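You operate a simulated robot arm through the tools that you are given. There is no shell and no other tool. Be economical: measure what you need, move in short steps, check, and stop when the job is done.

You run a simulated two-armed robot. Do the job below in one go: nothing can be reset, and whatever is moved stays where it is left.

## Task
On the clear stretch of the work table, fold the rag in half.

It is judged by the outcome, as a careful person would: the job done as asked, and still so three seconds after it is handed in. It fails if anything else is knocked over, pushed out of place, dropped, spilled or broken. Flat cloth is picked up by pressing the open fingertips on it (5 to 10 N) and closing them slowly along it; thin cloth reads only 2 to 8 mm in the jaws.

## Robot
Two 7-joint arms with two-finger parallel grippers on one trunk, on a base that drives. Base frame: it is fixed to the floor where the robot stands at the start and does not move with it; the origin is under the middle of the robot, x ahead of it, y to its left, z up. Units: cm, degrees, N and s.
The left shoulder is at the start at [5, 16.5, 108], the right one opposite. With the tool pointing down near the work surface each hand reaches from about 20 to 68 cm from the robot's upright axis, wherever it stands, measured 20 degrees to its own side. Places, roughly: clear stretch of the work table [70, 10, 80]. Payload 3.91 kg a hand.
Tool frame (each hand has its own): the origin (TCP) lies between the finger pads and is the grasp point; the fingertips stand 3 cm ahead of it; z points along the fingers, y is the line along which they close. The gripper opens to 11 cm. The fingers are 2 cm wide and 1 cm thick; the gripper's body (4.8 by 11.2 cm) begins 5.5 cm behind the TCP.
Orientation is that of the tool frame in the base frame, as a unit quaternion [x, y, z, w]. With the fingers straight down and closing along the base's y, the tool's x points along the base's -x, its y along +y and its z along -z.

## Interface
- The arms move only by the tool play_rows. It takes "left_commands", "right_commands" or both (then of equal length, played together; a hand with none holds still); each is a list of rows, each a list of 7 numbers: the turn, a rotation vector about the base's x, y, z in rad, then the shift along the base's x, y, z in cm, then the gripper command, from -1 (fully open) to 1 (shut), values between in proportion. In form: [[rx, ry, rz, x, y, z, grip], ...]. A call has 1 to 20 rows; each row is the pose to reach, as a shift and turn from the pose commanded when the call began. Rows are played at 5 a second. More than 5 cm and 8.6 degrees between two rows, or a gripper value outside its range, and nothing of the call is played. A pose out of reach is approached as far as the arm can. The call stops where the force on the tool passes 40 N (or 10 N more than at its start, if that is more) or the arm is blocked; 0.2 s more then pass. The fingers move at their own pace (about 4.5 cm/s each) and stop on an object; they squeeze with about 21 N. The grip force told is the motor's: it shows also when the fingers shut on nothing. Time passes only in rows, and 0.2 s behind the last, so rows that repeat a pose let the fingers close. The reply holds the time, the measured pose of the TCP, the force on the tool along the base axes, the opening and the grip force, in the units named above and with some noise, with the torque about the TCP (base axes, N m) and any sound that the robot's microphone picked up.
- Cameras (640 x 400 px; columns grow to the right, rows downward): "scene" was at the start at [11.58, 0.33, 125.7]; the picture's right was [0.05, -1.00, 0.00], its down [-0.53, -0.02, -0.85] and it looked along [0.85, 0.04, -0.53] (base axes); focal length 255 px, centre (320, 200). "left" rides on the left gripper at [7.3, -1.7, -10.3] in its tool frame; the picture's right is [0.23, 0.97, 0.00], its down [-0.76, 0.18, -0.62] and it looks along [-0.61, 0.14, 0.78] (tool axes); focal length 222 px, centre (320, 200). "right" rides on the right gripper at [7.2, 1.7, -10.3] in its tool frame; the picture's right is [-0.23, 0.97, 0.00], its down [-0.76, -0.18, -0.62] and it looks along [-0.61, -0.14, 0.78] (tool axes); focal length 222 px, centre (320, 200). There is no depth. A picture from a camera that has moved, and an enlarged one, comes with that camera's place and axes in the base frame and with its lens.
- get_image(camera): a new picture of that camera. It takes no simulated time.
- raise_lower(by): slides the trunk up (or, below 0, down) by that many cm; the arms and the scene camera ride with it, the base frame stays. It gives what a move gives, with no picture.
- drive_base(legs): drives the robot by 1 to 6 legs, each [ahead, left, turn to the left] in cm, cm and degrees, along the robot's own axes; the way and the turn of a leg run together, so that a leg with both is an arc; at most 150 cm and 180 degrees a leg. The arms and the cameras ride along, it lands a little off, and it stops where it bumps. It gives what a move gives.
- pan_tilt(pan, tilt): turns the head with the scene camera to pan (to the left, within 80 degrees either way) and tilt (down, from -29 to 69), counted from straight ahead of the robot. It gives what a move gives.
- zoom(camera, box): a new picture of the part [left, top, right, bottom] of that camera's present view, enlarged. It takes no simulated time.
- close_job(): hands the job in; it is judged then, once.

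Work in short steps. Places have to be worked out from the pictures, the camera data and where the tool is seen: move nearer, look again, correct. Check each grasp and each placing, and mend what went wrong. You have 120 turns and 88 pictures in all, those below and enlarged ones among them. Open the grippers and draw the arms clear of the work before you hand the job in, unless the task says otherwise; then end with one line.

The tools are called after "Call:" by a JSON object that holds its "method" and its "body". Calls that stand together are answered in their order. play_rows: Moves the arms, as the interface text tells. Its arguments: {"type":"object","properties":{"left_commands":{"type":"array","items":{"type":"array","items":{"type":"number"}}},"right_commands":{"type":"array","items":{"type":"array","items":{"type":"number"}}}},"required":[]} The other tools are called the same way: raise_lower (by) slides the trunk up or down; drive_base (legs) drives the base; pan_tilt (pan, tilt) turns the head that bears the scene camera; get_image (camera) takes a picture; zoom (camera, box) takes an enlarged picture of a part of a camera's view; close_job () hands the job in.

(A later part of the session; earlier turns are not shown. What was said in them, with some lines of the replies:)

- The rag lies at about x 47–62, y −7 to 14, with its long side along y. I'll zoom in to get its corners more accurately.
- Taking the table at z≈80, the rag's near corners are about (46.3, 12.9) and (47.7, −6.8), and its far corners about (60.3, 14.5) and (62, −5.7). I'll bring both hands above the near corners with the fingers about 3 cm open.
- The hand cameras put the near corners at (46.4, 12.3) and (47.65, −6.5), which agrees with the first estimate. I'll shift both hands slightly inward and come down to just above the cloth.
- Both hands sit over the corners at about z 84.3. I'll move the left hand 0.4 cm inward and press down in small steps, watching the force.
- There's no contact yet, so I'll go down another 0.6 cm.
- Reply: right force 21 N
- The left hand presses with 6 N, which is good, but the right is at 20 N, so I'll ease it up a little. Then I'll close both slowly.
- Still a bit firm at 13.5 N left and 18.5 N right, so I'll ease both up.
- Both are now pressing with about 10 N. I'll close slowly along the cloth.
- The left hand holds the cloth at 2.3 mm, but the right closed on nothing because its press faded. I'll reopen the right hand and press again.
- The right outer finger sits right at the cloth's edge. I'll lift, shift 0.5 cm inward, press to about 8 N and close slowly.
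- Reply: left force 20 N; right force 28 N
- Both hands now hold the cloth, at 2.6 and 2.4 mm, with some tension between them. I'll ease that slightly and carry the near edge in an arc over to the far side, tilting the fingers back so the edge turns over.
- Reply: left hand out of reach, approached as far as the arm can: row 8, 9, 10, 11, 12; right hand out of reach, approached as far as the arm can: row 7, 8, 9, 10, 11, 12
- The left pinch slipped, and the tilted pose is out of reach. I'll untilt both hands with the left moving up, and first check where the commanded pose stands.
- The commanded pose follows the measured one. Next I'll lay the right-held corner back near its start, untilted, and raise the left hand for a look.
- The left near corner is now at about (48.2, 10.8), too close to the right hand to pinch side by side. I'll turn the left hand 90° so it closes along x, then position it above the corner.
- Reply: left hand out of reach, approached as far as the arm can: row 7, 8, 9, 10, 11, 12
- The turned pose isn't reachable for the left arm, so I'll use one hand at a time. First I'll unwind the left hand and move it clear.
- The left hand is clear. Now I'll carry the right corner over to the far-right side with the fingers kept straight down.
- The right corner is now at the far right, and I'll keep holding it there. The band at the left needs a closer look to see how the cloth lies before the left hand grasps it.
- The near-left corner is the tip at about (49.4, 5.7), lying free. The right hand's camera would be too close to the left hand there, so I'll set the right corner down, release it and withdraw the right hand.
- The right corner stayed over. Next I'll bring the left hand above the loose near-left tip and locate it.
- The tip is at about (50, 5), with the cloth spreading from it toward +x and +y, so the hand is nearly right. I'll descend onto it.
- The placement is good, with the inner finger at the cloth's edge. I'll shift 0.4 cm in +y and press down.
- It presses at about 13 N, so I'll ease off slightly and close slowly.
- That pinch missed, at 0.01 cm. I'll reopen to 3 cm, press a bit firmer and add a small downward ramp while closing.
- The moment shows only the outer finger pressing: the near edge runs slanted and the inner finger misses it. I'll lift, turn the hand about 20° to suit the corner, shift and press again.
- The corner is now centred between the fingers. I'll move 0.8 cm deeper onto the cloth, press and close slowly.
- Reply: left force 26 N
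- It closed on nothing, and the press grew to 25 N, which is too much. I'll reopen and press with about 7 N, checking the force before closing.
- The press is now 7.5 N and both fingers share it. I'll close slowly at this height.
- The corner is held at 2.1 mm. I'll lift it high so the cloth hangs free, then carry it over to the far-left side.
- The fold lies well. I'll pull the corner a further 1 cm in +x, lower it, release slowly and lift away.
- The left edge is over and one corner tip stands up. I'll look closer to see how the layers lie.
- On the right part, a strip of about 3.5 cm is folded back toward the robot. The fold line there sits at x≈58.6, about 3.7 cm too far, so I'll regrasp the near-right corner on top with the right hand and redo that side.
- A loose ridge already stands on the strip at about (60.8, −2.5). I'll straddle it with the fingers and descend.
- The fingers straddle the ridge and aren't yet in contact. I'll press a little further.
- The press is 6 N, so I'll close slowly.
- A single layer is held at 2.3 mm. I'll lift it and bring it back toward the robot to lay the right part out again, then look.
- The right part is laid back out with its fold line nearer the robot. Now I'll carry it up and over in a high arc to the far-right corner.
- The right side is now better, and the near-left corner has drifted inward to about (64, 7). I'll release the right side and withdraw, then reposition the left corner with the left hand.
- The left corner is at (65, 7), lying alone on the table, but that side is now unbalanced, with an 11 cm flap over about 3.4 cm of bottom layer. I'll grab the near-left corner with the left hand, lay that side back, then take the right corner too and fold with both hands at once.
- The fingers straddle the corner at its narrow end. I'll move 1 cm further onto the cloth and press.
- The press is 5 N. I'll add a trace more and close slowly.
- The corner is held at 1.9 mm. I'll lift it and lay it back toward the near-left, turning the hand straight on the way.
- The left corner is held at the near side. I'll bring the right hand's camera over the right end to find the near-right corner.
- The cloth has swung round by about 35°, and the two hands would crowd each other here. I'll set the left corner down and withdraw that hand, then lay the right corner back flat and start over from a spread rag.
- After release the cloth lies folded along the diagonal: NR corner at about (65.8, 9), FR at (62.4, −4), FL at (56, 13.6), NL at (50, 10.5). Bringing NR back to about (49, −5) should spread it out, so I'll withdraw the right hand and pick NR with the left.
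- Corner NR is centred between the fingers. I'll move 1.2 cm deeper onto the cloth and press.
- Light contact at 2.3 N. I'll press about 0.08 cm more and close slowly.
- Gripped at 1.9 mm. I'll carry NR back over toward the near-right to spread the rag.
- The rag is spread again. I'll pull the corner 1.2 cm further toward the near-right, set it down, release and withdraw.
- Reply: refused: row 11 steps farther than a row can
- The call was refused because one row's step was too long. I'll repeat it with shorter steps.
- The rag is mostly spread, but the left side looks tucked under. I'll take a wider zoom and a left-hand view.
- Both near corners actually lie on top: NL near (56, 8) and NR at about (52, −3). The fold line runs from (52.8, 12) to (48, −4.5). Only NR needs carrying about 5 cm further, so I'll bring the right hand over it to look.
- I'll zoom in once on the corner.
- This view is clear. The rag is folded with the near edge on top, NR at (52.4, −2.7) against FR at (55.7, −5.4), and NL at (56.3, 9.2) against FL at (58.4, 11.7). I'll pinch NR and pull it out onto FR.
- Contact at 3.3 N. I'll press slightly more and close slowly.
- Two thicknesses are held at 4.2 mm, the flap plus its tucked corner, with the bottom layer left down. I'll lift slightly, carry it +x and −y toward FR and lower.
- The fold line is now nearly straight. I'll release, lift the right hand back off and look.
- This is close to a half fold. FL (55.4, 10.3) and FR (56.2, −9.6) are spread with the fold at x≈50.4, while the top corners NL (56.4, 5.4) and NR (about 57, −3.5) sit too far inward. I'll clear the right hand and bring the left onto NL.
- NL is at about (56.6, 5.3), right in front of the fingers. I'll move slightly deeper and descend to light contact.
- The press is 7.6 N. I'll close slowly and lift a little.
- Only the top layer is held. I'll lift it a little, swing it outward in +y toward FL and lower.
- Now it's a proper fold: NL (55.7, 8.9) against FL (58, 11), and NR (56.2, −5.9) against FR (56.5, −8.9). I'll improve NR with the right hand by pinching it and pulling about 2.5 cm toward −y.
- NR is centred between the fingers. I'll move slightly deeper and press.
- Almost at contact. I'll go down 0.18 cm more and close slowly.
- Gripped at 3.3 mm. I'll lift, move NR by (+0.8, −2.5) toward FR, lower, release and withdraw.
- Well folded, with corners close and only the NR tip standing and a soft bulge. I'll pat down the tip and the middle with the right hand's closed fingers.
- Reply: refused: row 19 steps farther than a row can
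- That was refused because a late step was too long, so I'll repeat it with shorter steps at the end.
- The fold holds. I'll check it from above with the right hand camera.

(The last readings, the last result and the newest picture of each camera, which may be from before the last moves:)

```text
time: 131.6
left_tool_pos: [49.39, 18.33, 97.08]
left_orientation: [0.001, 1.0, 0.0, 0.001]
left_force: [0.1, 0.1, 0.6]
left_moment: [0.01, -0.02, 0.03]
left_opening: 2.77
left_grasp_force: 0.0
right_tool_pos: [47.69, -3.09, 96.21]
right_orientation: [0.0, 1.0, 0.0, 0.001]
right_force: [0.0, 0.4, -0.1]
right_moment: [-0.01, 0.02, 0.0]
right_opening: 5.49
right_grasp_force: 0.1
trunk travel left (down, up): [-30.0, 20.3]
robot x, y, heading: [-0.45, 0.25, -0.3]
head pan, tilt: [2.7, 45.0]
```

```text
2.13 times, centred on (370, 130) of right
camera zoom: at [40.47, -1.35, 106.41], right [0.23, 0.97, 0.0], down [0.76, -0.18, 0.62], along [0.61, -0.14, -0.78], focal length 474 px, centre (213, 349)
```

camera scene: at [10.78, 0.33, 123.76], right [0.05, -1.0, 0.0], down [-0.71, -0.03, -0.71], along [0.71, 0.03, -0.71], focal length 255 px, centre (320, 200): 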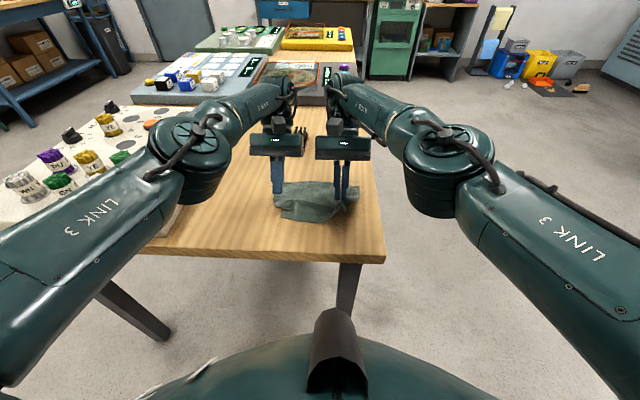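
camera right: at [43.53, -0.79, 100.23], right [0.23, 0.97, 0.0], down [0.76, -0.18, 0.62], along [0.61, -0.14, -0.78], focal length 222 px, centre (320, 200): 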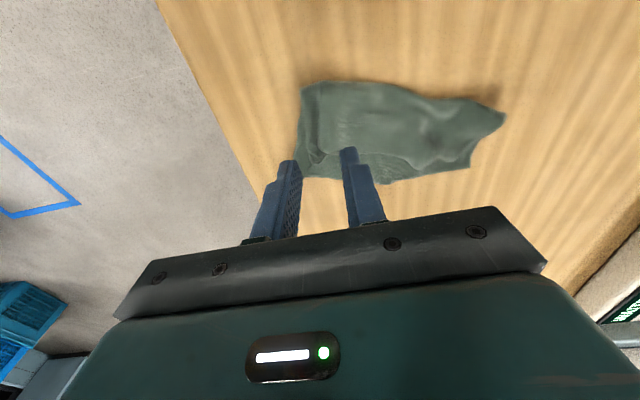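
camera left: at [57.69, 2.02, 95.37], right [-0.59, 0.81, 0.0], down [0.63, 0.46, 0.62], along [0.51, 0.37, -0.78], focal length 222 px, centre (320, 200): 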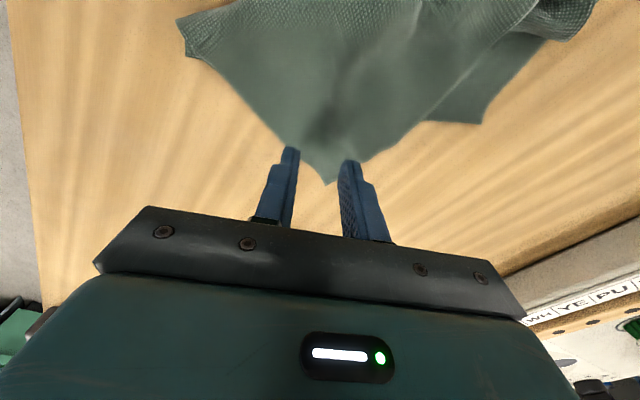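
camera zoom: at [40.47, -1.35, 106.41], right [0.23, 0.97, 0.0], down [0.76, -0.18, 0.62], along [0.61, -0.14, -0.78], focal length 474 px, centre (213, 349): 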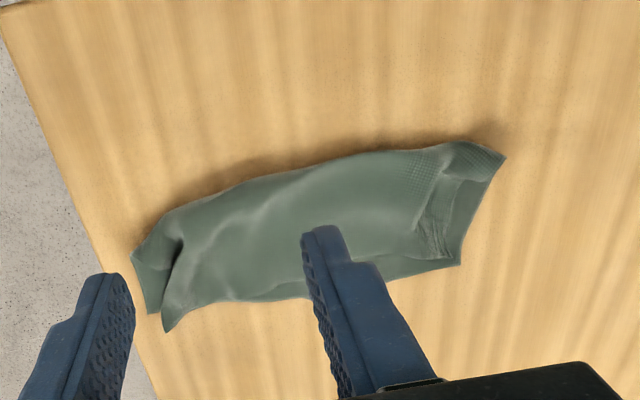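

From above the rag is clearly folded in half: NR lies on FR and NL on FL, each within about 1.5 cm, with the long edges together. I'll draw both arms clear with the grippers open.

Call:
{"method": "play_rows", "body": {"left_commands": [[0, 0, 0, -2, 1.5, 2, -0.5], [0, 0, 0, -4, 3, 4, -1], [0, 0, 0, -6, 4, 6, -1], [0, 0, 0, -8, 5, 8, -1], [0, 0, 0, -8, 5, 8, -1]], "right_commands": [[0, 0, 0, -1, -3, 2, -0.5], [0, 0, 0, -2.5, -6.5, 4, -1], [0, 0, 0, -4, -10, 6, -1], [0, 0, 0, -6, -13, 8, -1], [0, 0, 0, -6, -13, 8, -1]]}}

Call:
{"method": "get_image", "body": {"camera": "scene"}}

```text
time: 132.8
left_tool_pos: [41.23, 23.2, 105.16]
left_orientation: [0.001, 1.0, 0.0, 0.001]
left_force: [-0.4, -0.1, -0.3]
left_moment: [0.01, -0.02, 0.03]
left_opening: 11.01
left_grasp_force: 0.0
right_tool_pos: [41.68, -16.05, 104.0]
right_orientation: [0.001, 1.0, 0.0, -0.001]
right_force: [0.9, -0.3, -0.1]
right_moment: [0.01, 0.0, 0.01]
right_opening: 11.0
right_grasp_force: 0.0
trunk travel left (down, up): [-30.0, 20.3]
robot x, y, heading: [0.19, 0.08, 0.1]
head pan, tilt: [2.7, 45.0]
```

```text
8 pictures are left
camera scene: at [10.77, 0.3, 123.76], right [0.05, -1.0, 0.0], down [-0.71, -0.03, -0.71], along [0.71, 0.03, -0.71], focal length 255 px, centre (320, 200)
```

scene: 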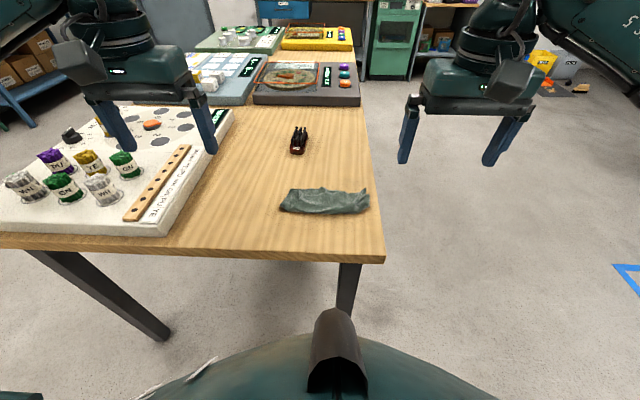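

The rag is folded, the arms are clear, and nothing else has moved. I'll hand it in.

Call:
{"method": "close_job", "body": {}}

```text
The job is handed in.
```

The rag is folded in half on the clear stretch of the table, with its corners within about 1.5 cm of each other and a slight bulge in the top layer; both grippers are open and clear, and nothing else was disturbed.
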